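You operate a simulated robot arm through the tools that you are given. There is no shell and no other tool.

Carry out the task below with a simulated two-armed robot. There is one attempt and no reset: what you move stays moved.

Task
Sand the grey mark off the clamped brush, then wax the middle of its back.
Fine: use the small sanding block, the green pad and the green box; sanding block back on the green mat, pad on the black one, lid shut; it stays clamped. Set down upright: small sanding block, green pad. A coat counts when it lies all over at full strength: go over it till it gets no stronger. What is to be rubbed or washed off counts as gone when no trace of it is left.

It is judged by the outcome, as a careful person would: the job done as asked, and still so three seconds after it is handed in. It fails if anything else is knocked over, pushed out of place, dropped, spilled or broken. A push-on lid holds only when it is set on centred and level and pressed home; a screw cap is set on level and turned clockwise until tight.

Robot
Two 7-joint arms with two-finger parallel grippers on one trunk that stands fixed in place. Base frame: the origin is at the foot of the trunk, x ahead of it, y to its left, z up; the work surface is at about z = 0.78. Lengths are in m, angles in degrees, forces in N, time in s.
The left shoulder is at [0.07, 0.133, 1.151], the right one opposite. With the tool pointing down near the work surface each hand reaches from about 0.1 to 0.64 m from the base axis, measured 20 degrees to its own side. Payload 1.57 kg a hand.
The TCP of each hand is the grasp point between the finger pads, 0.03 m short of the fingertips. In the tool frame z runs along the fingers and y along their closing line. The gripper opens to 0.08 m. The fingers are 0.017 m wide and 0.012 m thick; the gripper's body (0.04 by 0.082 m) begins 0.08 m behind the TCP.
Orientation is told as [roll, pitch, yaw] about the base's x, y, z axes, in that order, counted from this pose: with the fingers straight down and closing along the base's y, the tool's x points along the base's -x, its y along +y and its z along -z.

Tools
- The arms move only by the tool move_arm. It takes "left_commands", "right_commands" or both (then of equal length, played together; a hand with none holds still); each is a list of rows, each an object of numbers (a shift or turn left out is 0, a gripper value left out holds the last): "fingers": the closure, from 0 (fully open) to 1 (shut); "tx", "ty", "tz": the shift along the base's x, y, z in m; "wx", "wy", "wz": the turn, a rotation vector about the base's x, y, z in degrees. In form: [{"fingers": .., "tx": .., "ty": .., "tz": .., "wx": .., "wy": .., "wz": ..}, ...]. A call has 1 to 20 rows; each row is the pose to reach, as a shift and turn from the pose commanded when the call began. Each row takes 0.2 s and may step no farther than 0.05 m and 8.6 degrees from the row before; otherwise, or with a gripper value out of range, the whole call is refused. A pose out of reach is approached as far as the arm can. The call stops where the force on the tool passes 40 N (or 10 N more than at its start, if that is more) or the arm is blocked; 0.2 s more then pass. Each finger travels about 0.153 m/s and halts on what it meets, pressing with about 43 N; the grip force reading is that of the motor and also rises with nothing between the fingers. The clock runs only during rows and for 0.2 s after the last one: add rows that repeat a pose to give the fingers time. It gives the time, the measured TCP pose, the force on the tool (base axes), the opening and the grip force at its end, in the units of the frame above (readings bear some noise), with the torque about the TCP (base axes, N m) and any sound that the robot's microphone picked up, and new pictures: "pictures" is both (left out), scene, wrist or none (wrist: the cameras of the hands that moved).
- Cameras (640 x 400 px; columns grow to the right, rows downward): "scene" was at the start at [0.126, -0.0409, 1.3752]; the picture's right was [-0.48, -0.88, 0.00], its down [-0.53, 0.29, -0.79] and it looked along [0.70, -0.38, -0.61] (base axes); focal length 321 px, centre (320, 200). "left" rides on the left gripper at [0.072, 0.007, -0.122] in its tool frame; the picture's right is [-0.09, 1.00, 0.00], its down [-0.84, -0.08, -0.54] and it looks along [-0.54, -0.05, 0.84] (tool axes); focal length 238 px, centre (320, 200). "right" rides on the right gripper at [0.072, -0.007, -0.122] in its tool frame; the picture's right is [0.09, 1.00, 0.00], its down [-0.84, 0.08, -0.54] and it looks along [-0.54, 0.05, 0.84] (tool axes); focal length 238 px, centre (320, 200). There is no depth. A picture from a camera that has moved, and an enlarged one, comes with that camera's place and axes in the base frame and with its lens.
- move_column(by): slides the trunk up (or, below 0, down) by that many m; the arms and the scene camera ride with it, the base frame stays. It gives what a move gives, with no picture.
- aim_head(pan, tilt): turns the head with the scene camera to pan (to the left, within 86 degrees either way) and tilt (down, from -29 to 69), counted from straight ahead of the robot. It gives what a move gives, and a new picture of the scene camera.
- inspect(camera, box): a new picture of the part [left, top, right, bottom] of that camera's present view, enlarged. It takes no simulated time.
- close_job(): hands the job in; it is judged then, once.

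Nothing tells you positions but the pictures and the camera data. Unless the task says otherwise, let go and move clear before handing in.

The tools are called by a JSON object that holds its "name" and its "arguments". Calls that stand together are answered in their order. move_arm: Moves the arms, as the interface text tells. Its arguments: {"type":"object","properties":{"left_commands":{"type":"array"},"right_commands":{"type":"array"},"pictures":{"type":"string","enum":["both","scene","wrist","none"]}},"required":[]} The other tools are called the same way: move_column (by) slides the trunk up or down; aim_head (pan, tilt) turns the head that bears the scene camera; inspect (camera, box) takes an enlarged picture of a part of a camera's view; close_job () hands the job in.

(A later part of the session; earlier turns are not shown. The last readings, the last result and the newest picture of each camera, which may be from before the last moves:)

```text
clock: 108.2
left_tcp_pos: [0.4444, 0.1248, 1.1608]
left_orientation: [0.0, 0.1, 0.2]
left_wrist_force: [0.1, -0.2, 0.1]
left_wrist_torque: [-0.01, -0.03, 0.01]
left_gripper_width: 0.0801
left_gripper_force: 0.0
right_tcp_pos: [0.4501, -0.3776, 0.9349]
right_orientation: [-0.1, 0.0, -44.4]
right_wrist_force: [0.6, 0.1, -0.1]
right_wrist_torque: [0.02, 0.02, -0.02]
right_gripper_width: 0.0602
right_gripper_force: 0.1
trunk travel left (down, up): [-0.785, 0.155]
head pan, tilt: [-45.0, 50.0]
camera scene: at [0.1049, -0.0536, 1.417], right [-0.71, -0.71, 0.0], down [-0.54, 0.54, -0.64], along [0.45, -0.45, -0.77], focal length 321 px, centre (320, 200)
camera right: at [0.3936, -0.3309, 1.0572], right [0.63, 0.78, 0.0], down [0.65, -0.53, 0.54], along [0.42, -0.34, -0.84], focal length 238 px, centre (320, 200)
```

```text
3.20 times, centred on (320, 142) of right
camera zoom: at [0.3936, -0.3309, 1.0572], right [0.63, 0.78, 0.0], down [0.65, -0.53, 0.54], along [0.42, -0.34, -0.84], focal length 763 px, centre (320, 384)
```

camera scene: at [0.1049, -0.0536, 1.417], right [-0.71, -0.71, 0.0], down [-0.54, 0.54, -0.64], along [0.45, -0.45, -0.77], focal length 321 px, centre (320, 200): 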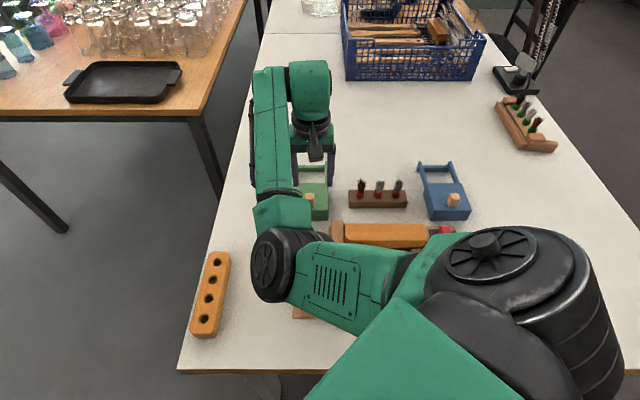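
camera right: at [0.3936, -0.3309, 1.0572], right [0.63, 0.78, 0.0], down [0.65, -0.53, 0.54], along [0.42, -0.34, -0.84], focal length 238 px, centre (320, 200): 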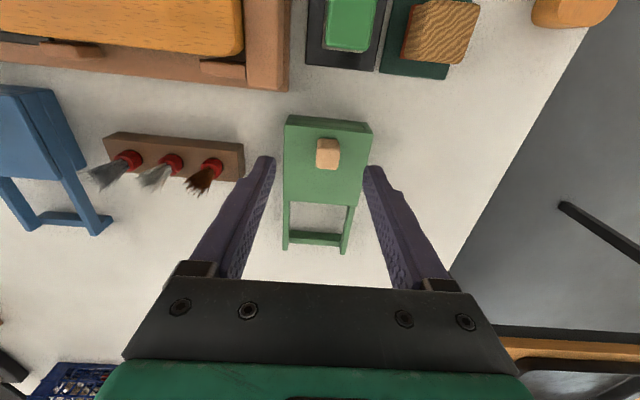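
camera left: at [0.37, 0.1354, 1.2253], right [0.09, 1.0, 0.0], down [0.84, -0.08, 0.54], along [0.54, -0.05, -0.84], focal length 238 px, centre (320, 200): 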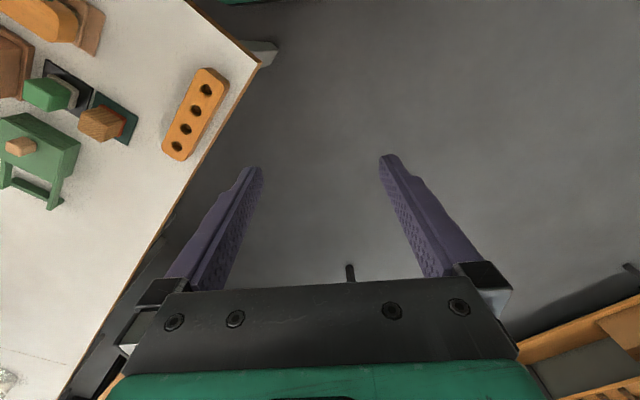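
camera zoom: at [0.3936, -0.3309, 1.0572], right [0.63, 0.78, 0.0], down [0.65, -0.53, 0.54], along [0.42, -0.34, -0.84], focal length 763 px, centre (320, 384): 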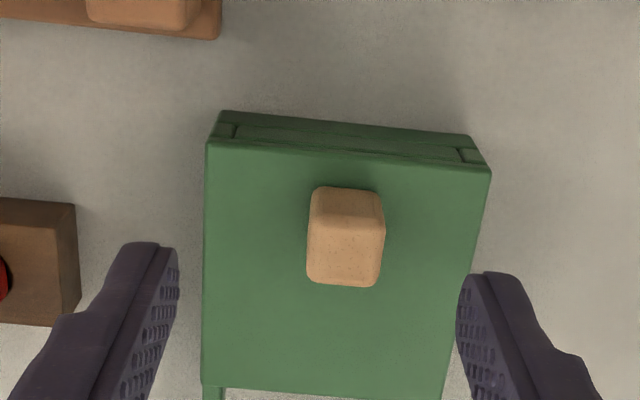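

The knob's centre is about [0.470,-0.383] with its top near z=0.84 and the lid top near 0.82. I'll centre over it and descend.

{"name": "move_arm", "arguments": {"right_commands": [{"tx": 0.01, "ty": -0.003, "tz": -0.02, "fingers": 0.4}, {"tx": 0.02, "ty": -0.005, "tz": -0.04, "fingers": 0.4}, {"tx": 0.02, "ty": -0.005, "tz": -0.055, "fingers": 0.4}, {"tx": 0.02, "ty": -0.005, "tz": -0.055, "fingers": 0.4}], "pictures": "wrist"}}

{"name": "inspect", "arguments": {"camera": "right", "box": [220, 100, 420, 225]}}

```text
clock: 109.2
left_tcp_pos: [0.4429, 0.1265, 1.1628]
left_orientation: [0.0, 0.0, 0.1]
left_wrist_force: [0.4, 0.4, -0.3]
left_wrist_torque: [-0.01, -0.01, 0.02]
left_gripper_width: 0.08
left_gripper_force: 0.0
right_tcp_pos: [0.4687, -0.3833, 0.8794]
right_orientation: [0.0, -0.2, -44.5]
right_wrist_force: [0.7, 0.0, -0.1]
right_wrist_torque: [-0.01, -0.01, -0.02]
right_gripper_width: 0.0482
right_gripper_force: 0.0
trunk travel left (down, up): [-0.785, 0.155]
head pan, tilt: [-45.0, 50.0]
camera right: at [0.4125, -0.336, 1.0025], right [0.63, 0.78, 0.0], down [0.65, -0.53, 0.54], along [0.42, -0.34, -0.84], focal length 238 px, centre (320, 200)
```

right: 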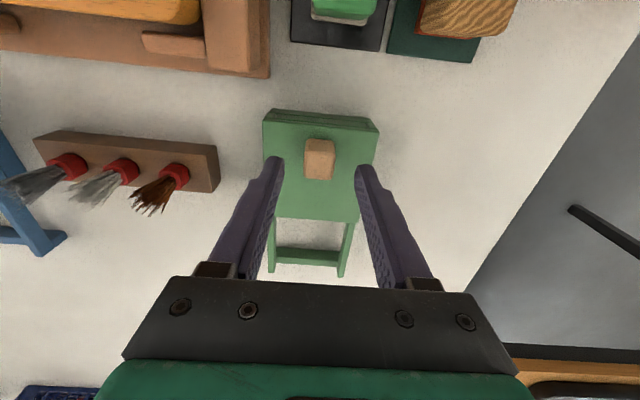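

```text
3.20 times, centred on (320, 162) of right
camera zoom: at [0.4125, -0.336, 1.0025], right [0.63, 0.78, 0.0], down [0.65, -0.53, 0.54], along [0.42, -0.34, -0.84], focal length 763 px, centre (320, 320)
```

zoom: 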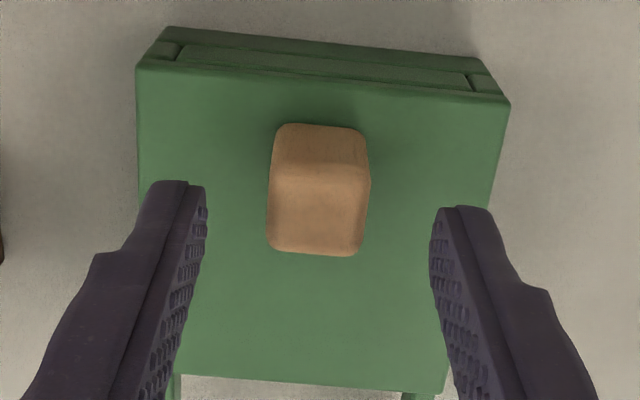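

Well centred. Descending to grip the knob.

{"name": "move_arm", "arguments": {"right_commands": [{"tz": -0.01}, {"tz": -0.02}, {"tz": -0.025}, {"tz": -0.025, "fingers": 0.6}, {"tz": -0.025, "fingers": 0.8}, {"tz": -0.025, "fingers": 0.9}], "pictures": "wrist"}}

```text
clock: 110.6
left_tcp_pos: [0.4427, 0.1245, 1.1629]
left_orientation: [0.0, 0.0, 0.1]
left_wrist_force: [-0.8, -0.4, -1.0]
left_wrist_torque: [0.0, 0.0, 0.0]
left_gripper_width: 0.0801
left_gripper_force: 0.1
right_tcp_pos: [0.4695, -0.3811, 0.8557]
right_orientation: [0.0, -0.1, -44.5]
right_wrist_force: [-2.1, -2.6, -1.3]
right_wrist_torque: [-0.13, -0.1, -0.16]
right_gripper_width: 0.0214
right_gripper_force: 34.8
trunk travel left (down, up): [-0.785, 0.155]
head pan, tilt: [-45.0, 50.0]
camera right: at [0.4122, -0.3367, 0.9775], right [0.63, 0.77, 0.0], down [0.65, -0.53, 0.54], along [0.42, -0.35, -0.84], focal length 238 px, centre (320, 200)
```

right: 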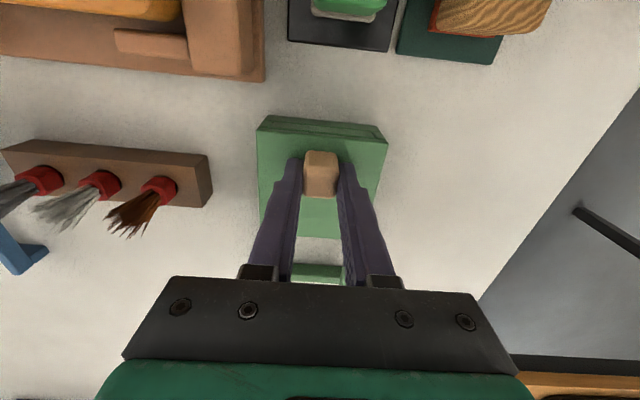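

Knob gripped. Sliding the lid toward the rails in small steps.

{"name": "move_arm", "arguments": {"right_commands": [{"tx": 0.0036, "ty": -0.0035}, {"tx": 0.0071, "ty": -0.007}, {"tx": 0.0107, "ty": -0.0105}, {"tx": 0.0142, "ty": -0.014}], "pictures": "wrist"}}

```text
clock: 111.6
left_tcp_pos: [0.4429, 0.1255, 1.1625]
left_orientation: [0.2, -0.2, 0.1]
left_wrist_force: [0.1, 1.6, 0.6]
left_wrist_torque: [-0.01, -0.02, 0.04]
left_gripper_width: 0.0801
left_gripper_force: 0.1
right_tcp_pos: [0.4829, -0.3962, 0.8553]
right_orientation: [-0.2, -0.2, -44.4]
right_wrist_force: [-4.6, -4.4, 0.9]
right_wrist_torque: [0.21, 0.49, -0.27]
right_gripper_width: 0.0215
right_gripper_force: 34.3
trunk travel left (down, up): [-0.785, 0.155]
head pan, tilt: [-45.0, 50.0]
camera right: at [0.4259, -0.3507, 0.9775], right [0.63, 0.77, 0.0], down [0.65, -0.53, 0.54], along [0.42, -0.34, -0.84], focal length 238 px, centre (320, 200)
```

right: 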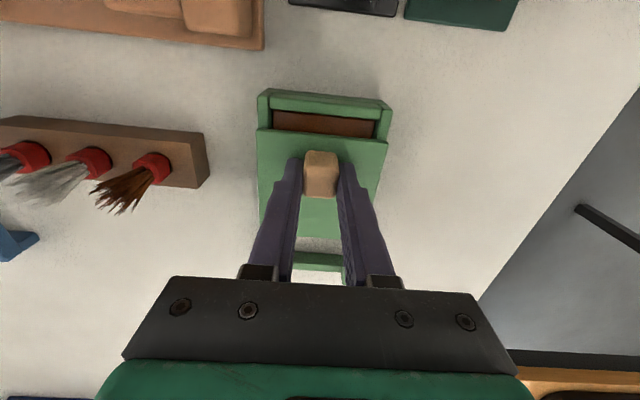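

The lid slides, showing brown wax. There's a slight sideways force, so I'll correct the direction a little and continue.

{"name": "move_arm", "arguments": {"right_commands": [{"tx": 0.003, "ty": -0.0042}, {"tx": 0.0068, "ty": -0.008}, {"tx": 0.0103, "ty": -0.0115}, {"tx": 0.0138, "ty": -0.0151}, {"tx": 0.0173, "ty": -0.0187}, {"tx": 0.0208, "ty": -0.0222}, {"tx": 0.0243, "ty": -0.0258}, {"tx": 0.0278, "ty": -0.0294}], "pictures": "wrist"}}

```text
clock: 113.4
left_tcp_pos: [0.4426, 0.1251, 1.1617]
left_orientation: [0.1, 0.0, 0.2]
left_wrist_force: [-0.5, 0.0, -0.9]
left_wrist_torque: [0.02, -0.01, 0.01]
left_gripper_width: 0.0802
left_gripper_force: 0.2
right_tcp_pos: [0.511, -0.4261, 0.8545]
right_orientation: [-0.2, -0.1, -44.5]
right_wrist_force: [-1.4, -1.8, -0.3]
right_wrist_torque: [-0.23, -0.15, -0.18]
right_gripper_width: 0.0214
right_gripper_force: 34.7
trunk travel left (down, up): [-0.785, 0.155]
head pan, tilt: [-45.0, 50.0]
camera right: at [0.4548, -0.3796, 0.9774], right [0.63, 0.78, 0.0], down [0.65, -0.53, 0.54], along [0.42, -0.34, -0.84], focal length 238 px, centre (320, 200)
```

right: 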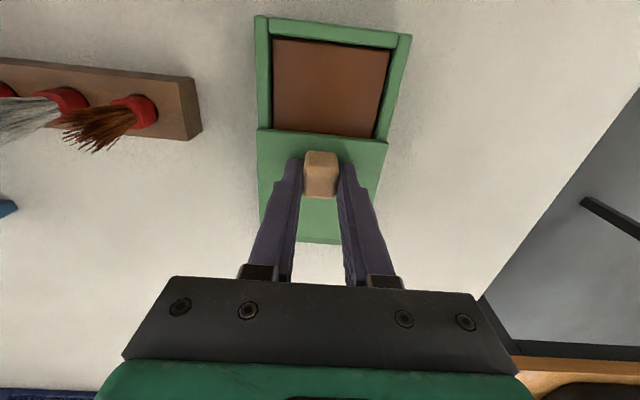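

Open about 6 cm. I'll slide a bit further for room.

{"name": "move_arm", "arguments": {"right_commands": [{"tx": 0.0035, "ty": -0.0036}, {"tx": 0.007, "ty": -0.0072}, {"tx": 0.0105, "ty": -0.0107}, {"tx": 0.012, "ty": -0.0122}], "pictures": "wrist"}}

```text
clock: 114.4
left_tcp_pos: [0.4447, 0.1258, 1.1616]
left_orientation: [0.0, 0.1, 0.1]
left_wrist_force: [-0.2, 0.6, 0.0]
left_wrist_torque: [0.0, 0.0, 0.02]
left_gripper_width: 0.0799
left_gripper_force: 0.0
right_tcp_pos: [0.5235, -0.4376, 0.8544]
right_orientation: [-0.1, 0.0, -44.4]
right_wrist_force: [0.3, -0.7, -0.3]
right_wrist_torque: [0.1, 0.02, -0.09]
right_gripper_width: 0.0214
right_gripper_force: 34.5
trunk travel left (down, up): [-0.785, 0.155]
head pan, tilt: [-45.0, 50.0]
camera right: at [0.4668, -0.3915, 0.9775], right [0.63, 0.78, 0.0], down [0.65, -0.53, 0.54], along [0.42, -0.34, -0.84], focal length 238 px, centre (320, 200)
```

right: 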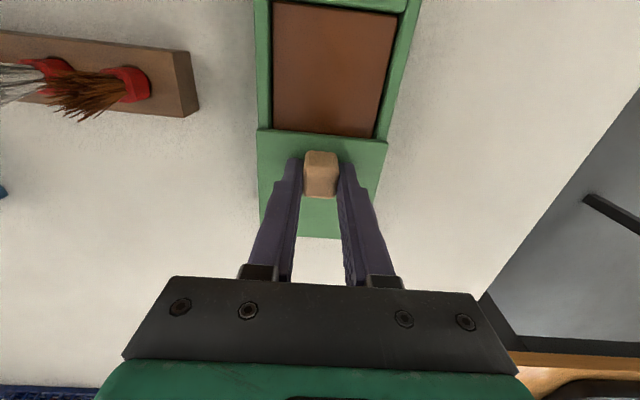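

Lid open about 7.7 cm. Release and rise.

{"name": "move_arm", "arguments": {"right_commands": [{"fingers": 0.6}, {"fingers": 0.4}, {"fingers": 0.4}, {"tz": 0.03}, {"tz": 0.07}, {"tz": 0.11, "tx": -0.02, "ty": 0.02}, {"tz": 0.13, "tx": -0.05, "ty": 0.05}], "pictures": "both"}}

{"name": "inspect", "arguments": {"camera": "right", "box": [220, 80, 420, 205]}}

```text
clock: 116.0
left_tcp_pos: [0.4437, 0.1286, 1.1618]
left_orientation: [-0.2, 0.0, 0.1]
left_wrist_force: [-0.1, 0.6, 0.5]
left_wrist_torque: [-0.03, 0.02, 0.01]
left_gripper_width: 0.0799
left_gripper_force: 0.0
right_tcp_pos: [0.4722, -0.3853, 0.9862]
right_orientation: [-0.2, -0.1, -44.4]
right_wrist_force: [0.2, 0.0, 0.4]
right_wrist_torque: [-0.01, -0.02, -0.01]
right_gripper_width: 0.0481
right_gripper_force: 0.1
trunk travel left (down, up): [-0.785, 0.155]
head pan, tilt: [-45.0, 50.0]
camera scene: at [0.1038, -0.0497, 1.4172], right [-0.71, -0.71, 0.0], down [-0.54, 0.54, -0.64], along [0.46, -0.46, -0.76], focal length 321 px, centre (320, 200)
camera right: at [0.4156, -0.3388, 1.1087], right [0.63, 0.78, 0.0], down [0.65, -0.53, 0.54], along [0.42, -0.34, -0.84], focal length 238 px, centre (320, 200)
```

scene: 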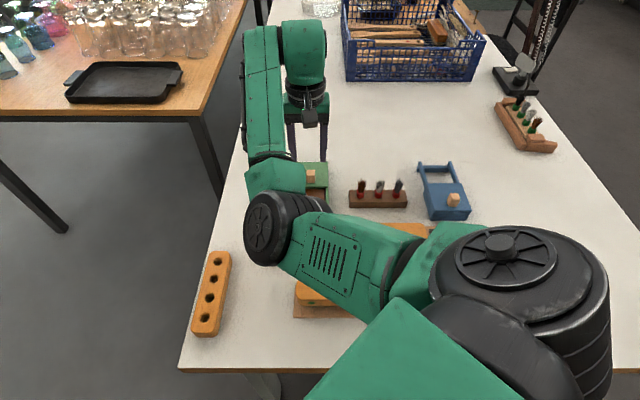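
right: 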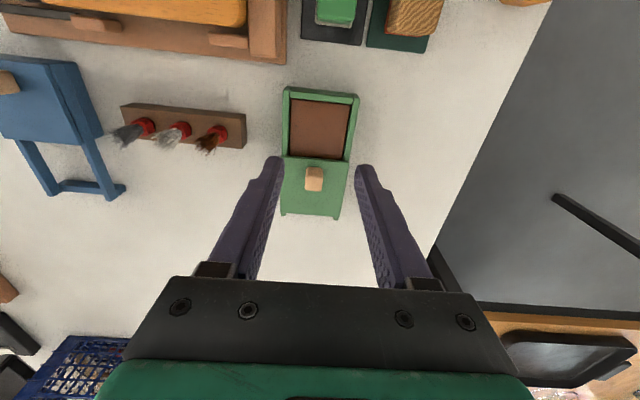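

```text
3.20 times, centred on (320, 142) of right
camera zoom: at [0.4156, -0.3388, 1.1087], right [0.63, 0.78, 0.0], down [0.65, -0.53, 0.54], along [0.42, -0.34, -0.84], focal length 763 px, centre (320, 384)
```

zoom: 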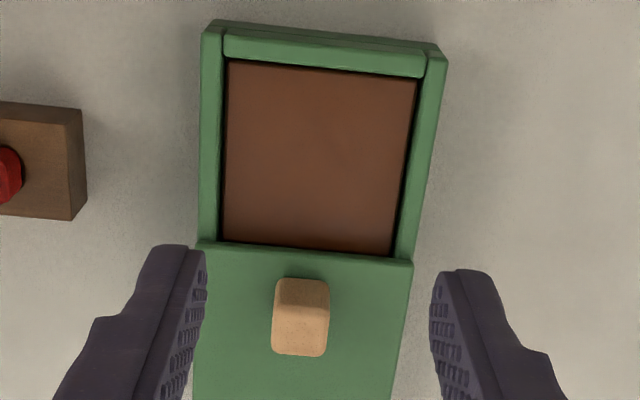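

The wax opening is centred near [0.486,-0.398], about 7 cm square. Next is the green pad on the black mat at about [0.396,-0.302]; I'll raise the trunk again to reach it.

{"name": "move_column", "arguments": {"by": 0.15}}

{"name": "move_arm", "arguments": {"right_commands": [{"tz": -0.02, "tx": -0.02, "ty": 0.015}, {"tz": -0.05, "tx": -0.04, "ty": 0.03}, {"tz": -0.09, "tx": -0.055, "ty": 0.045}, {"tz": -0.13, "tx": -0.065, "ty": 0.06}, {"tz": -0.17, "tx": -0.073, "ty": 0.072}, {"tz": -0.2, "tx": -0.076, "ty": 0.08, "fingers": 0.25}, {"tz": -0.215, "tx": -0.076, "ty": 0.083, "fingers": 0.25}], "pictures": "both"}}

{"name": "inspect", "arguments": {"camera": "right", "box": [220, 80, 420, 205]}}

```text
clock: 117.7
left_tcp_pos: [0.4441, 0.1267, 1.3119]
left_orientation: [0.0, 0.1, 0.0]
left_wrist_force: [-0.1, 0.5, 0.2]
left_wrist_torque: [-0.03, 0.0, 0.0]
left_gripper_width: 0.08
left_gripper_force: 0.0
right_tcp_pos: [0.4733, -0.3885, 1.135]
right_orientation: [-0.1, -0.1, -44.5]
right_wrist_force: [-0.2, 0.8, -0.7]
right_wrist_torque: [0.0, 0.0, 0.01]
right_gripper_width: 0.0478
right_gripper_force: 0.2
trunk travel left (down, up): [-0.935, 0.005]
head pan, tilt: [-45.0, 50.0]
```

```text
clock: 119.5
left_tcp_pos: [0.4431, 0.126, 1.3121]
left_orientation: [0.0, 0.0, 0.1]
left_wrist_force: [-0.5, -0.1, -0.3]
left_wrist_torque: [0.0, 0.0, 0.01]
left_gripper_width: 0.0801
left_gripper_force: 0.1
right_tcp_pos: [0.4096, -0.3667, 0.9487]
right_orientation: [-2.3, -6.0, -47.2]
right_wrist_force: [-0.1, -0.6, -1.2]
right_wrist_torque: [-0.02, 0.02, -0.02]
right_gripper_width: 0.06
right_gripper_force: 0.1
trunk travel left (down, up): [-0.935, 0.005]
head pan, tilt: [-45.0, 50.0]
stopped in row 7 (right hand): the arm was blocked; the commanded pose is now the measured one
camera scene: at [0.1044, -0.0537, 1.567], right [-0.71, -0.71, 0.0], down [-0.54, 0.54, -0.64], along [0.45, -0.45, -0.77], focal length 321 px, centre (320, 200)
camera right: at [0.3498, -0.3045, 1.0626], right [0.67, 0.74, -0.05], down [0.6, -0.5, 0.62], along [0.44, -0.45, -0.78], focal length 238 px, centre (320, 200)
```

scene: 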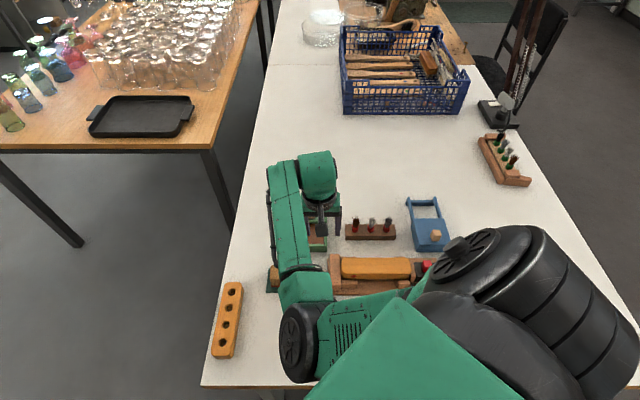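
right: 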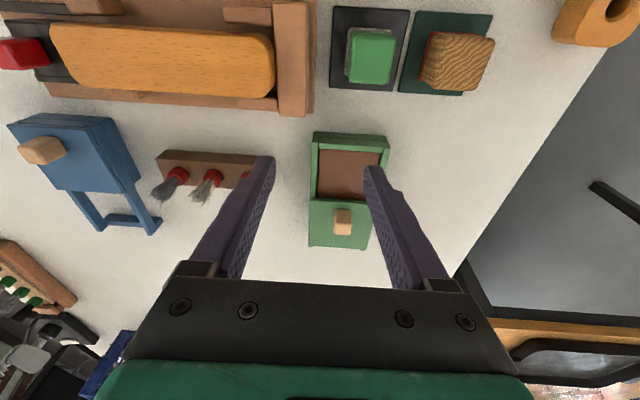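

```text
3.20 times, centred on (320, 142) of right
camera zoom: at [0.3498, -0.3045, 1.0626], right [0.67, 0.74, -0.05], down [0.6, -0.5, 0.62], along [0.44, -0.45, -0.78], focal length 763 px, centre (320, 384)
```

zoom: 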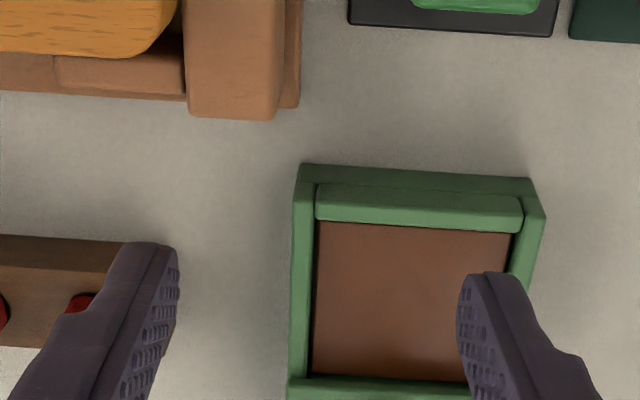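

Chest contact again with the elbow tucked. I'll repeat the sequence that worked: extend outward first, then fold in over the mats.

{"name": "move_arm", "arguments": {"right_commands": [{"tx": 0.03, "tz": 0.02, "ty": -0.01, "wx": 3, "wy": 1.2, "wz": 1}, {"tx": 0.06, "tz": 0.03, "ty": -0.01, "wx": 5.9, "wy": 2.4, "wz": 2.7}, {"tx": 0.09, "tz": 0.03, "wx": 5.9, "wy": 2.4, "wz": 2.7}, {"tx": 0.12, "tz": 0.03, "ty": 0.02, "wx": 5.9, "wy": 2.4, "wz": 2.7}, {"tx": 0.15, "tz": 0.02, "ty": 0.04, "wx": 5.9, "wy": 2.4, "wz": 2.7}, {"tx": 0.16, "tz": 0.01, "ty": 0.06, "wx": 5.9, "wy": 2.4, "wz": 2.7}], "pictures": "scene"}}

```text
clock: 120.9
left_tcp_pos: [0.4431, 0.1261, 1.3114]
left_orientation: [0.0, 0.0, 0.2]
left_wrist_force: [0.3, -0.1, -0.1]
left_wrist_torque: [0.01, -0.01, -0.02]
left_gripper_width: 0.0797
left_gripper_force: 0.1
right_tcp_pos: [0.5679, -0.3157, 0.9656]
right_orientation: [0.5, -0.6, -45.4]
right_wrist_force: [0.7, -0.2, 0.8]
right_wrist_torque: [0.0, -0.02, -0.03]
right_gripper_width: 0.0598
right_gripper_force: 0.0
right hand out of reach, approached as far as the arm can: row 6
trunk travel left (down, up): [-0.935, 0.005]
head pan, tilt: [-45.0, 50.0]
camera scene: at [0.1046, -0.0536, 1.567], right [-0.71, -0.71, 0.0], down [-0.54, 0.54, -0.64], along [0.45, -0.45, -0.77], focal length 321 px, centre (320, 200)
```

scene: 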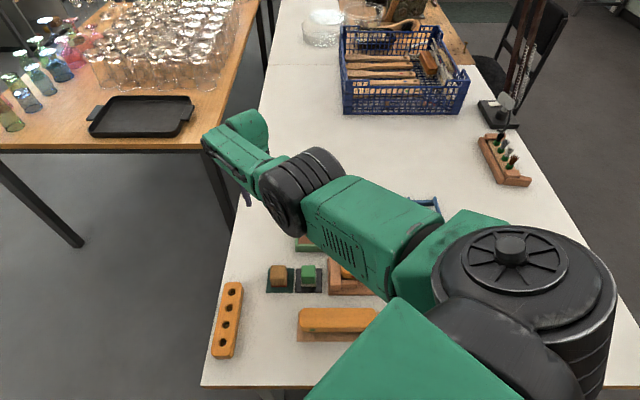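

Elbow out. I'll lower a little here to push the elbow further out, then fold in.

{"name": "move_arm", "arguments": {"right_commands": [{"tz": -0.02, "tx": -0.005}, {"tz": -0.04, "tx": -0.015}, {"tz": -0.05, "tx": -0.03, "ty": 0.01}, {"tz": -0.05, "tx": -0.05, "ty": 0.02}, {"tz": -0.05, "tx": -0.07, "ty": 0.03}, {"tz": -0.05, "tx": -0.09, "ty": 0.035}, {"tz": -0.05, "tx": -0.11, "ty": 0.035}], "pictures": "scene"}}

```text
clock: 122.5
left_tcp_pos: [0.4428, 0.1263, 1.3129]
left_orientation: [0.0, -0.1, 0.1]
left_wrist_force: [-0.7, 0.2, -1.0]
left_wrist_torque: [-0.03, -0.02, 0.03]
left_gripper_width: 0.0799
left_gripper_force: 0.0
right_tcp_pos: [0.4562, -0.2676, 0.9077]
right_orientation: [0.2, 0.1, -44.5]
right_wrist_force: [-0.1, 0.3, 0.0]
right_wrist_torque: [0.01, 0.01, 0.02]
right_gripper_width: 0.0603
right_gripper_force: 0.0
right hand out of reach, approached as far as the arm can: row 1
trunk travel left (down, up): [-0.935, 0.005]
head pan, tilt: [-45.0, 50.0]
camera scene: at [0.1031, -0.0538, 1.5672], right [-0.71, -0.71, 0.0], down [-0.54, 0.54, -0.64], along [0.46, -0.45, -0.77], focal length 321 px, centre (320, 200)
```

scene: 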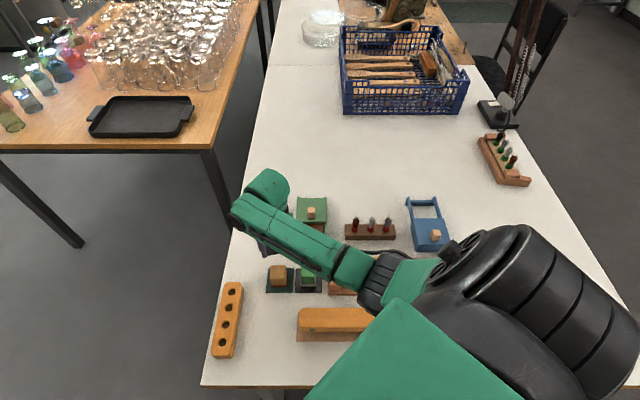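

Now the elbow is properly outside with room to spare. Moving over the pad.

{"name": "move_arm", "arguments": {"right_commands": [{"tx": -0.02, "ty": -0.01}, {"tx": -0.04, "ty": -0.022}, {"tx": -0.06, "ty": -0.034}, {"tx": -0.06, "ty": -0.034, "tz": -0.015}, {"tx": -0.06, "ty": -0.034, "tz": -0.03}], "pictures": "both"}}

{"name": "inspect", "arguments": {"camera": "right", "box": [220, 80, 420, 205]}}

```text
clock: 123.7
left_tcp_pos: [0.4433, 0.1269, 1.3109]
left_orientation: [0.1, 0.0, 0.1]
left_wrist_force: [-0.3, -0.4, 0.6]
left_wrist_torque: [0.02, -0.01, 0.01]
left_gripper_width: 0.0801
left_gripper_force: 0.1
right_tcp_pos: [0.3992, -0.3008, 0.8761]
right_orientation: [0.2, 0.2, -44.5]
right_wrist_force: [-0.4, 0.4, 0.0]
right_wrist_torque: [-0.02, 0.02, 0.0]
right_gripper_width: 0.0601
right_gripper_force: 0.1
trunk travel left (down, up): [-0.935, 0.005]
head pan, tilt: [-45.0, 50.0]
camera scene: at [0.105, -0.0533, 1.567], right [-0.71, -0.71, 0.0], down [-0.54, 0.54, -0.64], along [0.45, -0.45, -0.77], focal length 321 px, centre (320, 200)
camera right: at [0.3422, -0.2556, 0.9991], right [0.63, 0.77, 0.0], down [0.65, -0.53, 0.54], along [0.42, -0.34, -0.84], focal length 238 px, centre (320, 200)
```

scene: 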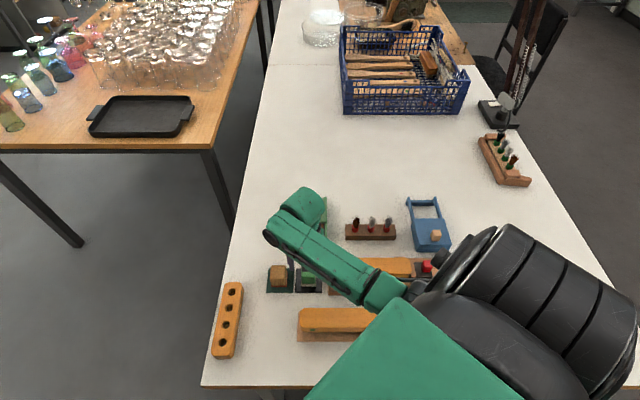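
right: 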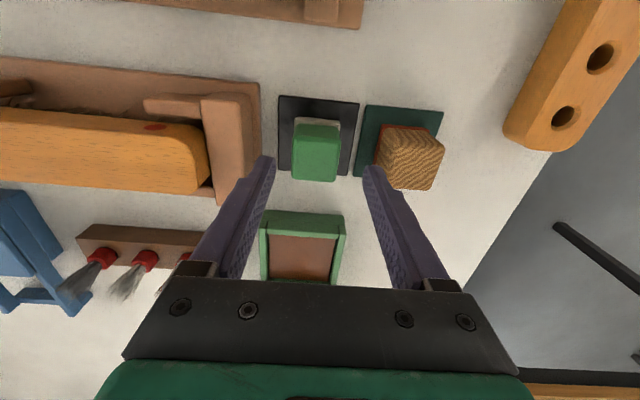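

```text
3.20 times, centred on (320, 142) of right
camera zoom: at [0.3422, -0.2556, 0.9991], right [0.63, 0.77, 0.0], down [0.65, -0.53, 0.54], along [0.42, -0.34, -0.84], focal length 763 px, centre (320, 384)
```

zoom: 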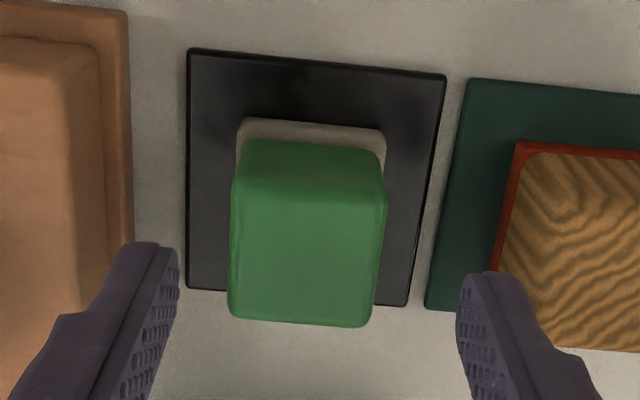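

The pad's centre is about 2–3 mm further along -e1. I'll narrow the fingers slightly (neighbours are close), shift and descend.

{"name": "move_arm", "arguments": {"right_commands": [{"tx": -0.0022, "ty": -0.0024, "fingers": 0.35}, {"tx": -0.0022, "ty": -0.0024, "tz": -0.015, "fingers": 0.35}, {"tx": -0.0022, "ty": -0.0024, "tz": -0.03, "fingers": 0.35}, {"tx": -0.0022, "ty": -0.0024, "tz": -0.045, "fingers": 0.35}], "pictures": "wrist"}}

{"name": "inspect", "arguments": {"camera": "right", "box": [220, 100, 420, 225]}}

```text
clock: 124.7
left_tcp_pos: [0.4435, 0.1258, 1.3122]
left_orientation: [0.1, 0.0, 0.1]
left_wrist_force: [0.1, 0.7, -0.6]
left_wrist_torque: [0.02, 0.0, 0.01]
left_gripper_width: 0.0802
left_gripper_force: 0.0
right_tcp_pos: [0.3958, -0.3035, 0.8309]
right_orientation: [0.1, 0.3, -44.5]
right_wrist_force: [0.3, 0.0, 0.3]
right_wrist_torque: [0.0, 0.0, 0.0]
right_gripper_width: 0.052
right_gripper_force: 0.0
trunk travel left (down, up): [-0.935, 0.005]
head pan, tilt: [-45.0, 50.0]
camera right: at [0.3396, -0.2582, 0.9544], right [0.63, 0.77, 0.0], down [0.65, -0.53, 0.54], along [0.42, -0.34, -0.84], focal length 238 px, centre (320, 200)
```

right: 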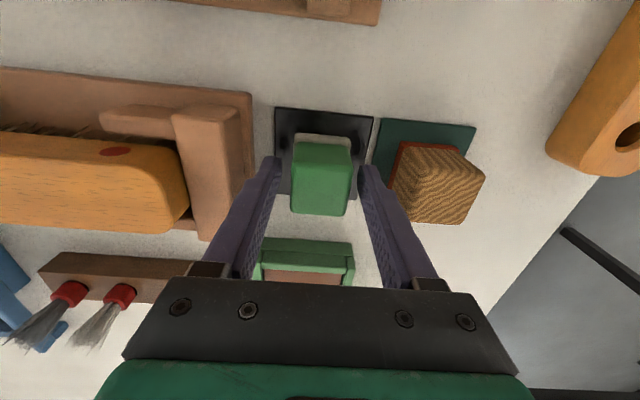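

```text
3.20 times, centred on (320, 162) of right
camera zoom: at [0.3396, -0.2582, 0.9544], right [0.63, 0.77, 0.0], down [0.65, -0.53, 0.54], along [0.42, -0.34, -0.84], focal length 763 px, centre (320, 320)
```

zoom: 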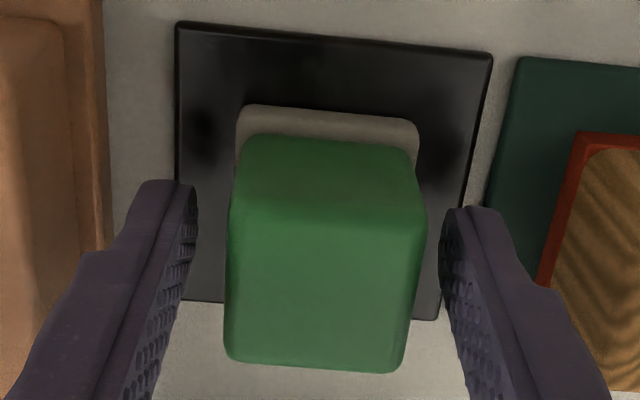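

Centred. Closing on the pad and lifting.

{"name": "move_arm", "arguments": {"right_commands": [{"fingers": 0.5}, {"fingers": 0.7}, {"fingers": 0.8}, {"fingers": 0.8}, {"tz": 0.015}, {"tz": 0.04}, {"tz": 0.07}], "pictures": "wrist"}}

```text
clock: 126.3
left_tcp_pos: [0.443, 0.126, 1.3124]
left_orientation: [0.0, 0.1, 0.1]
left_wrist_force: [-0.6, 0.7, -0.7]
left_wrist_torque: [0.02, 0.02, -0.03]
left_gripper_width: 0.0801
left_gripper_force: 0.0
right_tcp_pos: [0.3955, -0.3023, 0.9029]
right_orientation: [0.1, 0.1, -44.4]
right_wrist_force: [-0.1, -0.3, -0.9]
right_wrist_torque: [-0.01, -0.03, -0.03]
right_gripper_width: 0.0345
right_gripper_force: 41.6
trunk travel left (down, up): [-0.935, 0.005]
head pan, tilt: [-45.0, 50.0]
camera right: at [0.339, -0.2569, 1.0253], right [0.63, 0.77, 0.0], down [0.65, -0.53, 0.54], along [0.42, -0.34, -0.84], focal length 238 px, centre (320, 200)
```

right: 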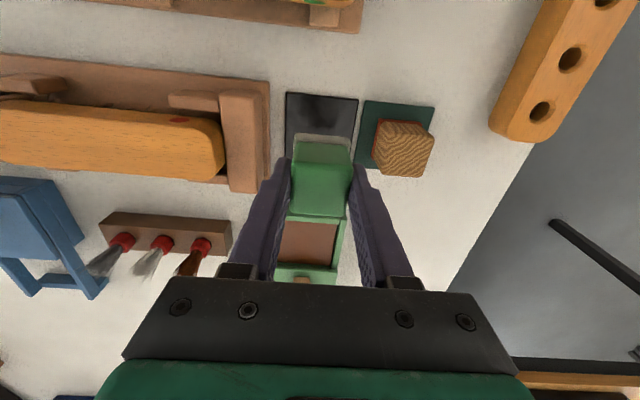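

Pad held at 34.5 mm. I'll carry it over the box opening at a safe height.

{"name": "move_arm", "arguments": {"right_commands": [{"tz": 0.02}, {"tz": 0.04, "tx": 0.02, "ty": -0.02}, {"tz": 0.05, "tx": 0.045, "ty": -0.045}, {"tz": 0.06, "tx": 0.07, "ty": -0.075}, {"tz": 0.08, "tx": 0.09, "ty": -0.095}], "pictures": "scene"}}

{"name": "move_column", "arguments": {"by": -0.08}}

{"name": "move_arm", "arguments": {"right_commands": [{"tz": -0.01}], "pictures": "both"}}

{"name": "inspect", "arguments": {"camera": "right", "box": [220, 80, 420, 205]}}

```text
clock: 127.5
left_tcp_pos: [0.4432, 0.1257, 1.3121]
left_orientation: [0.0, 0.1, 0.1]
left_wrist_force: [0.4, 0.9, -0.6]
left_wrist_torque: [0.04, -0.03, 0.01]
left_gripper_width: 0.0797
left_gripper_force: 0.1
right_tcp_pos: [0.486, -0.3982, 0.9813]
right_orientation: [0.1, 0.3, -44.5]
right_wrist_force: [-0.4, 0.3, -0.8]
right_wrist_torque: [-0.02, 0.01, 0.0]
right_gripper_width: 0.0348
right_gripper_force: 42.3
trunk travel left (down, up): [-0.935, 0.005]
head pan, tilt: [-45.0, 50.0]
camera scene: at [0.1053, -0.0538, 1.5669], right [-0.71, -0.71, 0.0], down [-0.54, 0.54, -0.64], along [0.45, -0.45, -0.77], focal length 321 px, centre (320, 200)
```

scene: 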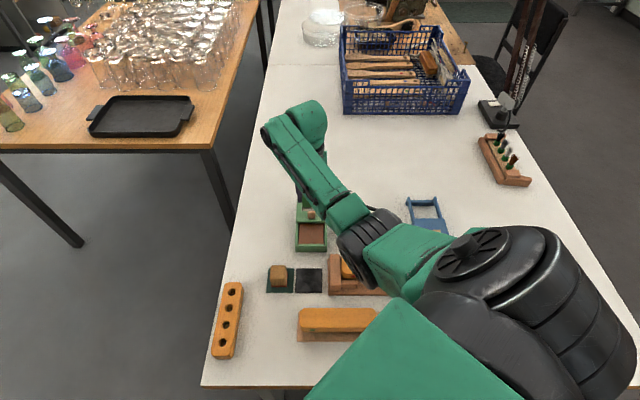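

```text
clock: 128.7
left_tcp_pos: [0.4437, 0.125, 1.2328]
left_orientation: [0.1, 0.1, 0.1]
left_wrist_force: [-0.4, 0.4, -0.2]
left_wrist_torque: [-0.04, 0.01, 0.0]
left_gripper_width: 0.08
left_gripper_force: 0.1
right_tcp_pos: [0.4864, -0.3979, 0.9027]
right_orientation: [0.2, 0.2, -44.6]
right_wrist_force: [-0.3, 0.5, 0.0]
right_wrist_torque: [0.01, -0.01, 0.02]
right_gripper_width: 0.0343
right_gripper_force: 42.2
trunk travel left (down, up): [-0.855, 0.085]
head pan, tilt: [-45.0, 50.0]
```

```text
clock: 129.1
left_tcp_pos: [0.4447, 0.1259, 1.232]
left_orientation: [0.0, 0.0, 0.1]
left_wrist_force: [-0.3, -0.6, -0.7]
left_wrist_torque: [-0.02, -0.01, -0.03]
left_gripper_width: 0.0798
left_gripper_force: 0.0
right_tcp_pos: [0.4856, -0.3981, 0.8919]
right_orientation: [0.2, 0.2, -44.5]
right_wrist_force: [-0.3, 0.2, -1.6]
right_wrist_torque: [-0.02, -0.04, 0.01]
right_gripper_width: 0.0346
right_gripper_force: 42.0
trunk travel left (down, up): [-0.855, 0.085]
head pan, tilt: [-45.0, 50.0]
camera scene: at [0.105, -0.0537, 1.487], right [-0.71, -0.71, 0.0], down [-0.54, 0.54, -0.64], along [0.45, -0.45, -0.77], focal length 321 px, centre (320, 200)
camera right: at [0.43, -0.3533, 1.0146], right [0.63, 0.77, 0.0], down [0.65, -0.53, 0.54], along [0.42, -0.34, -0.84], focal length 238 px, centre (320, 200)
```

scene: 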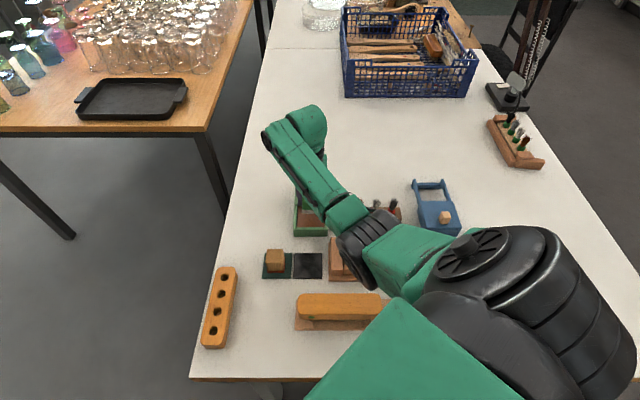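
right: 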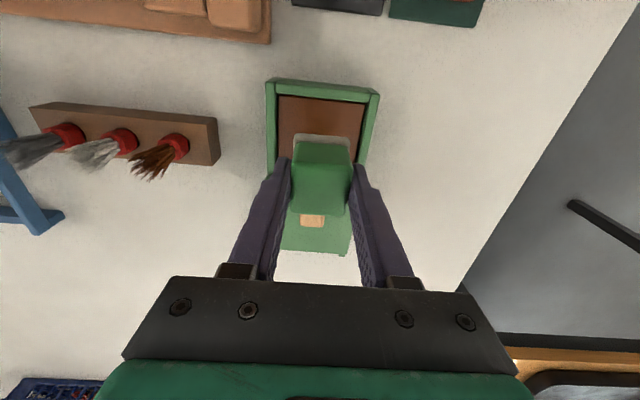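

```text
3.20 times, centred on (320, 142) of right
camera zoom: at [0.43, -0.3533, 1.0146], right [0.63, 0.77, 0.0], down [0.65, -0.53, 0.54], along [0.42, -0.34, -0.84], focal length 763 px, centre (320, 384)
```

zoom: 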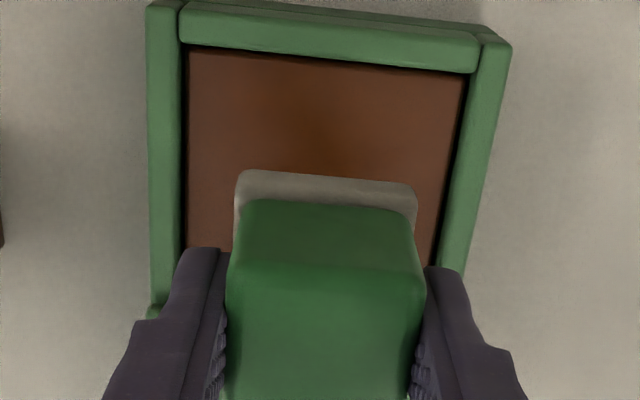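

The pad is centred over the wax opening. Descending gently to find the wax.

{"name": "move_arm", "arguments": {"right_commands": [{"tz": -0.015}, {"tz": -0.025}, {"tz": -0.032}, {"tz": -0.036}], "pictures": "wrist"}}

```text
clock: 130.1
left_tcp_pos: [0.4432, 0.1271, 1.2323]
left_orientation: [0.0, 0.0, 0.0]
left_wrist_force: [-0.8, 0.9, -0.2]
left_wrist_torque: [0.0, 0.01, 0.05]
left_gripper_width: 0.0799
left_gripper_force: 0.1
right_tcp_pos: [0.4854, -0.3974, 0.856]
right_orientation: [0.3, 0.1, -44.4]
right_wrist_force: [-0.2, -0.4, 0.9]
right_wrist_torque: [-0.03, 0.02, 0.03]
right_gripper_width: 0.0344
right_gripper_force: 41.6
trunk travel left (down, up): [-0.855, 0.085]
head pan, tilt: [-45.0, 50.0]
camera right: at [0.429, -0.3528, 0.9795], right [0.63, 0.78, 0.0], down [0.65, -0.53, 0.54], along [0.42, -0.34, -0.84], focal length 238 px, centre (320, 200)
```

right: 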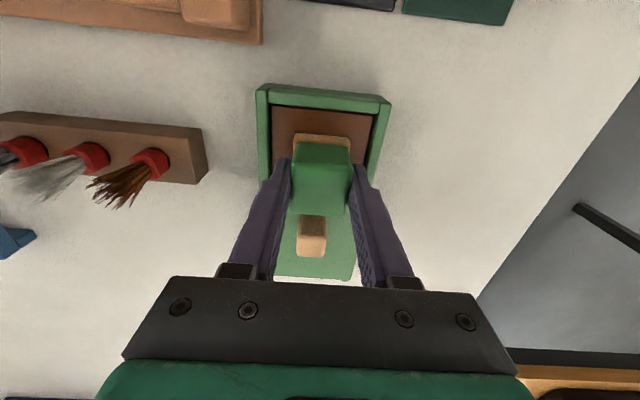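

The felt has already turned amber, so it is picking up wax. I'll press lightly and rub a little to load it fully.

{"name": "move_arm", "arguments": {"right_commands": [{"tz": -0.001}, {"tz": -0.002}, {"tz": -0.003}], "pictures": "none"}}

```text
clock: 130.9
left_tcp_pos: [0.4397, 0.1279, 1.2329]
left_orientation: [-0.1, -0.1, 0.1]
left_wrist_force: [0.1, 0.3, 0.2]
left_wrist_torque: [-0.03, 0.0, 0.0]
left_gripper_width: 0.0799
left_gripper_force: 0.1
right_tcp_pos: [0.4865, -0.3982, 0.8569]
right_orientation: [0.2, -0.2, -44.4]
right_wrist_force: [2.6, -3.0, 22.0]
right_wrist_torque: [0.01, 0.22, 0.04]
right_gripper_width: 0.0347
right_gripper_force: 42.3
trunk travel left (down, up): [-0.855, 0.085]
head pan, tilt: [-45.0, 50.0]
```

{"name": "move_arm", "arguments": {"right_commands": [{"tz": 0.0012}, {"tz": 0.0012, "tx": 0.003, "ty": -0.003}, {"tz": 0.0012, "tx": 0.005, "ty": -0.005}, {"tz": 0.0012}, {"tz": 0.0012, "tx": -0.005, "ty": 0.005}, {"tz": 0.0012}, {"tz": 0.0012, "tx": 0.005, "ty": -0.005}, {"tz": 0.0012}, {"tz": 0.01}, {"tz": 0.03}, {"tz": 0.06}], "pictures": "wrist"}}

{"name": "inspect", "arguments": {"camera": "right", "box": [220, 80, 420, 205]}}

```text
clock: 133.3
left_tcp_pos: [0.4433, 0.1264, 1.2318]
left_orientation: [-0.1, 0.0, 0.1]
left_wrist_force: [0.5, 0.0, -0.5]
left_wrist_torque: [0.0, -0.01, 0.0]
left_gripper_width: 0.08
left_gripper_force: 0.2
right_tcp_pos: [0.4828, -0.3978, 0.9122]
right_orientation: [0.1, 0.4, -44.6]
right_wrist_force: [-0.8, 0.7, -0.5]
right_wrist_torque: [-0.03, 0.01, -0.01]
right_gripper_width: 0.0348
right_gripper_force: 42.3
trunk travel left (down, up): [-0.855, 0.085]
head pan, tilt: [-45.0, 50.0]
camera right: at [0.4283, -0.3523, 1.0355], right [0.63, 0.77, 0.0], down [0.65, -0.53, 0.54], along [0.42, -0.34, -0.84], focal length 238 px, centre (320, 200)
```

right: 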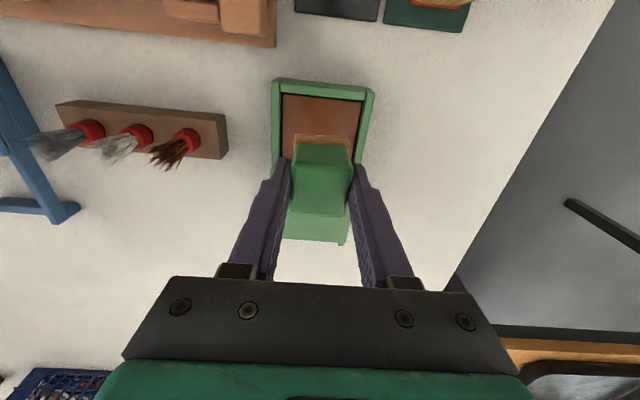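

```text
3.20 times, centred on (320, 142) of right
camera zoom: at [0.4283, -0.3523, 1.0355], right [0.63, 0.77, 0.0], down [0.65, -0.53, 0.54], along [0.42, -0.34, -0.84], focal length 763 px, centre (320, 384)
```

zoom: 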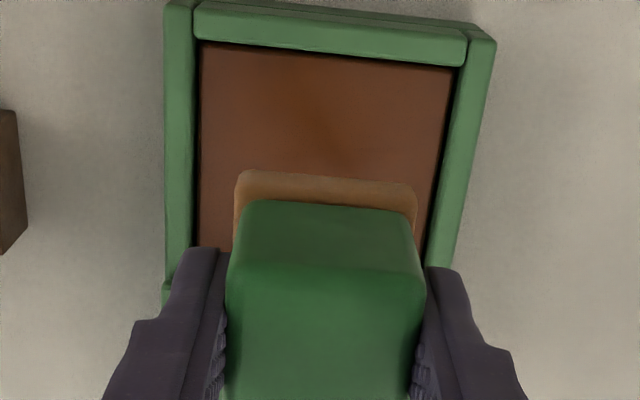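

The pad is loaded. I'll carry it to the brush, keeping clear of the small brush stand.

{"name": "move_arm", "arguments": {"right_commands": [{"tz": 0.03, "tx": -0.01, "ty": 0.005}, {"tz": 0.05, "tx": -0.035, "ty": 0.015}, {"tz": 0.05, "tx": -0.065, "ty": 0.025}, {"tz": 0.05, "tx": -0.095, "ty": 0.02}, {"tz": 0.05, "tx": -0.125, "ty": 0.005}, {"tz": 0.05, "tx": -0.155, "ty": -0.01}, {"tz": 0.05, "tx": -0.185, "ty": -0.025}, {"tz": 0.05, "tx": -0.2041, "ty": -0.0319}, {"tz": 0.03, "tx": -0.2041, "ty": -0.0319}], "pictures": "both"}}

{"name": "inspect", "arguments": {"camera": "right", "box": [200, 60, 440, 210]}}

```text
clock: 135.3
left_tcp_pos: [0.4442, 0.1264, 1.2326]
left_orientation: [0.0, 0.0, 0.1]
left_wrist_force: [-0.1, 0.3, -0.1]
left_wrist_torque: [0.01, -0.01, -0.04]
left_gripper_width: 0.0798
left_gripper_force: 0.1
right_tcp_pos: [0.282, -0.4311, 0.9435]
right_orientation: [0.1, 0.2, -44.4]
right_wrist_force: [0.0, -0.1, -0.1]
right_wrist_torque: [-0.01, 0.01, -0.02]
right_gripper_width: 0.0347
right_gripper_force: 42.2
trunk travel left (down, up): [-0.855, 0.085]
head pan, tilt: [-45.0, 50.0]
camera scene: at [0.105, -0.0533, 1.487], right [-0.71, -0.71, 0.0], down [-0.54, 0.54, -0.64], along [0.45, -0.45, -0.77], focal length 321 px, centre (320, 200)
camera right: at [0.2254, -0.385, 1.0661], right [0.63, 0.77, 0.0], down [0.65, -0.53, 0.54], along [0.42, -0.34, -0.84], focal length 238 px, centre (320, 200)
```

scene: 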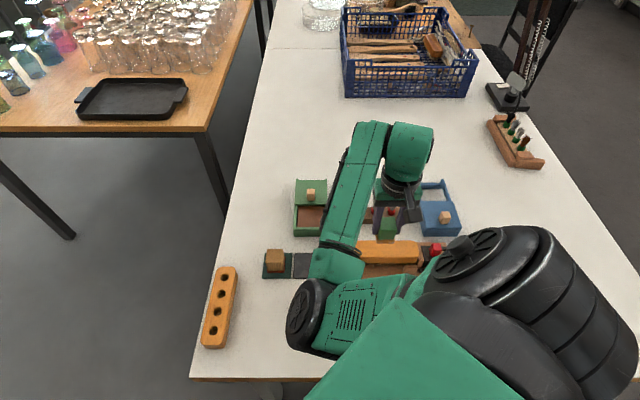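
right: 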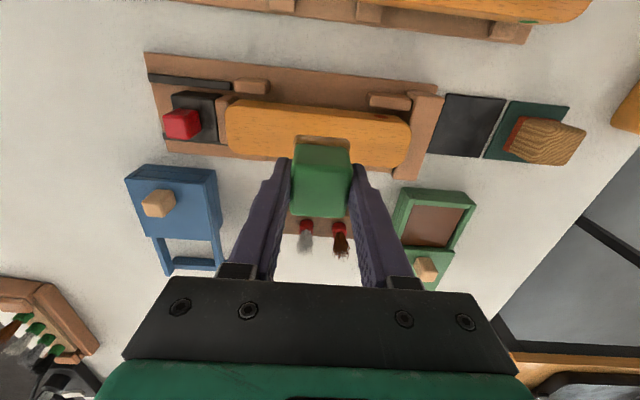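

```text
2.67 times, centred on (320, 135) of right
camera zoom: at [0.2254, -0.385, 1.0661], right [0.63, 0.77, 0.0], down [0.65, -0.53, 0.54], along [0.42, -0.34, -0.84], focal length 636 px, centre (320, 373)
```

zoom: 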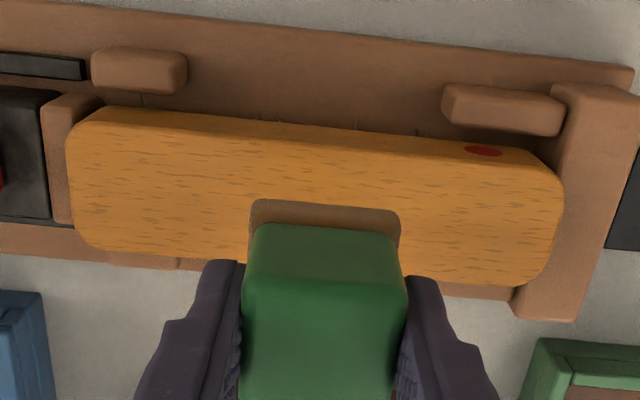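

Descending to touch the brush's back with the waxed pad.

{"name": "move_arm", "arguments": {"right_commands": [{"tx": -0.003, "ty": 0.001, "tz": -0.02}, {"tx": -0.003, "ty": 0.001, "tz": -0.036}, {"tx": -0.003, "ty": 0.001, "tz": -0.042}, {"tx": -0.003, "ty": 0.001, "tz": -0.044}, {"tx": -0.003, "ty": 0.001, "tz": -0.045}], "pictures": "none"}}

```text
clock: 136.5
left_tcp_pos: [0.4442, 0.1256, 1.2324]
left_orientation: [-0.1, -0.1, 0.1]
left_wrist_force: [0.5, -0.3, 0.1]
left_wrist_torque: [0.01, -0.03, 0.02]
left_gripper_width: 0.0798
left_gripper_force: 0.0
right_tcp_pos: [0.2797, -0.4303, 0.898]
right_orientation: [0.3, 0.3, -44.6]
right_wrist_force: [0.5, 0.7, 0.7]
right_wrist_torque: [-0.01, 0.04, 0.01]
right_gripper_width: 0.0345
right_gripper_force: 42.6
trunk travel left (down, up): [-0.855, 0.085]
head pan, tilt: [-45.0, 50.0]
```

{"name": "move_arm", "arguments": {"right_commands": [{"tz": -0.001}, {"tz": -0.002}, {"tz": -0.003}], "pictures": "none"}}

```text
clock: 137.3
left_tcp_pos: [0.4441, 0.1271, 1.2313]
left_orientation: [0.0, 0.0, 0.1]
left_wrist_force: [-0.2, -1.0, -0.8]
left_wrist_torque: [0.02, -0.02, 0.06]
left_gripper_width: 0.08
left_gripper_force: 0.1
right_tcp_pos: [0.2787, -0.4297, 0.8942]
right_orientation: [0.1, 0.3, -44.5]
right_wrist_force: [1.2, 0.8, -0.6]
right_wrist_torque: [-0.01, 0.03, -0.01]
right_gripper_width: 0.0348
right_gripper_force: 41.4
trunk travel left (down, up): [-0.855, 0.085]
head pan, tilt: [-45.0, 50.0]
```

{"name": "move_arm", "arguments": {"right_commands": [{"tz": -0.001}, {"tz": -0.002}], "pictures": "none"}}

```text
clock: 137.9
left_tcp_pos: [0.4434, 0.1271, 1.2316]
left_orientation: [0.0, 0.1, 0.1]
left_wrist_force: [-0.6, 0.2, 0.7]
left_wrist_torque: [-0.01, 0.03, -0.02]
left_gripper_width: 0.0799
left_gripper_force: 0.1
right_tcp_pos: [0.2786, -0.4294, 0.8938]
right_orientation: [0.2, 0.1, -44.4]
right_wrist_force: [-0.8, 0.5, -0.4]
right_wrist_torque: [0.04, -0.01, 0.01]
right_gripper_width: 0.0348
right_gripper_force: 41.9
trunk travel left (down, up): [-0.855, 0.085]
head pan, tilt: [-45.0, 50.0]
```

{"name": "move_arm", "arguments": {"right_commands": [{"tz": -0.001}, {"tz": -0.002}], "pictures": "none"}}

```text
clock: 138.5
left_tcp_pos: [0.444, 0.1274, 1.2313]
left_orientation: [0.1, 0.0, 0.1]
left_wrist_force: [0.0, -0.6, -0.2]
left_wrist_torque: [-0.03, 0.02, 0.0]
left_gripper_width: 0.08
left_gripper_force: 0.1
right_tcp_pos: [0.2787, -0.4294, 0.892]
right_orientation: [0.1, 0.1, -44.4]
right_wrist_force: [0.0, 0.0, 4.7]
right_wrist_torque: [0.01, 0.05, -0.05]
right_gripper_width: 0.0348
right_gripper_force: 41.8
trunk travel left (down, up): [-0.855, 0.085]
head pan, tilt: [-45.0, 50.0]
```

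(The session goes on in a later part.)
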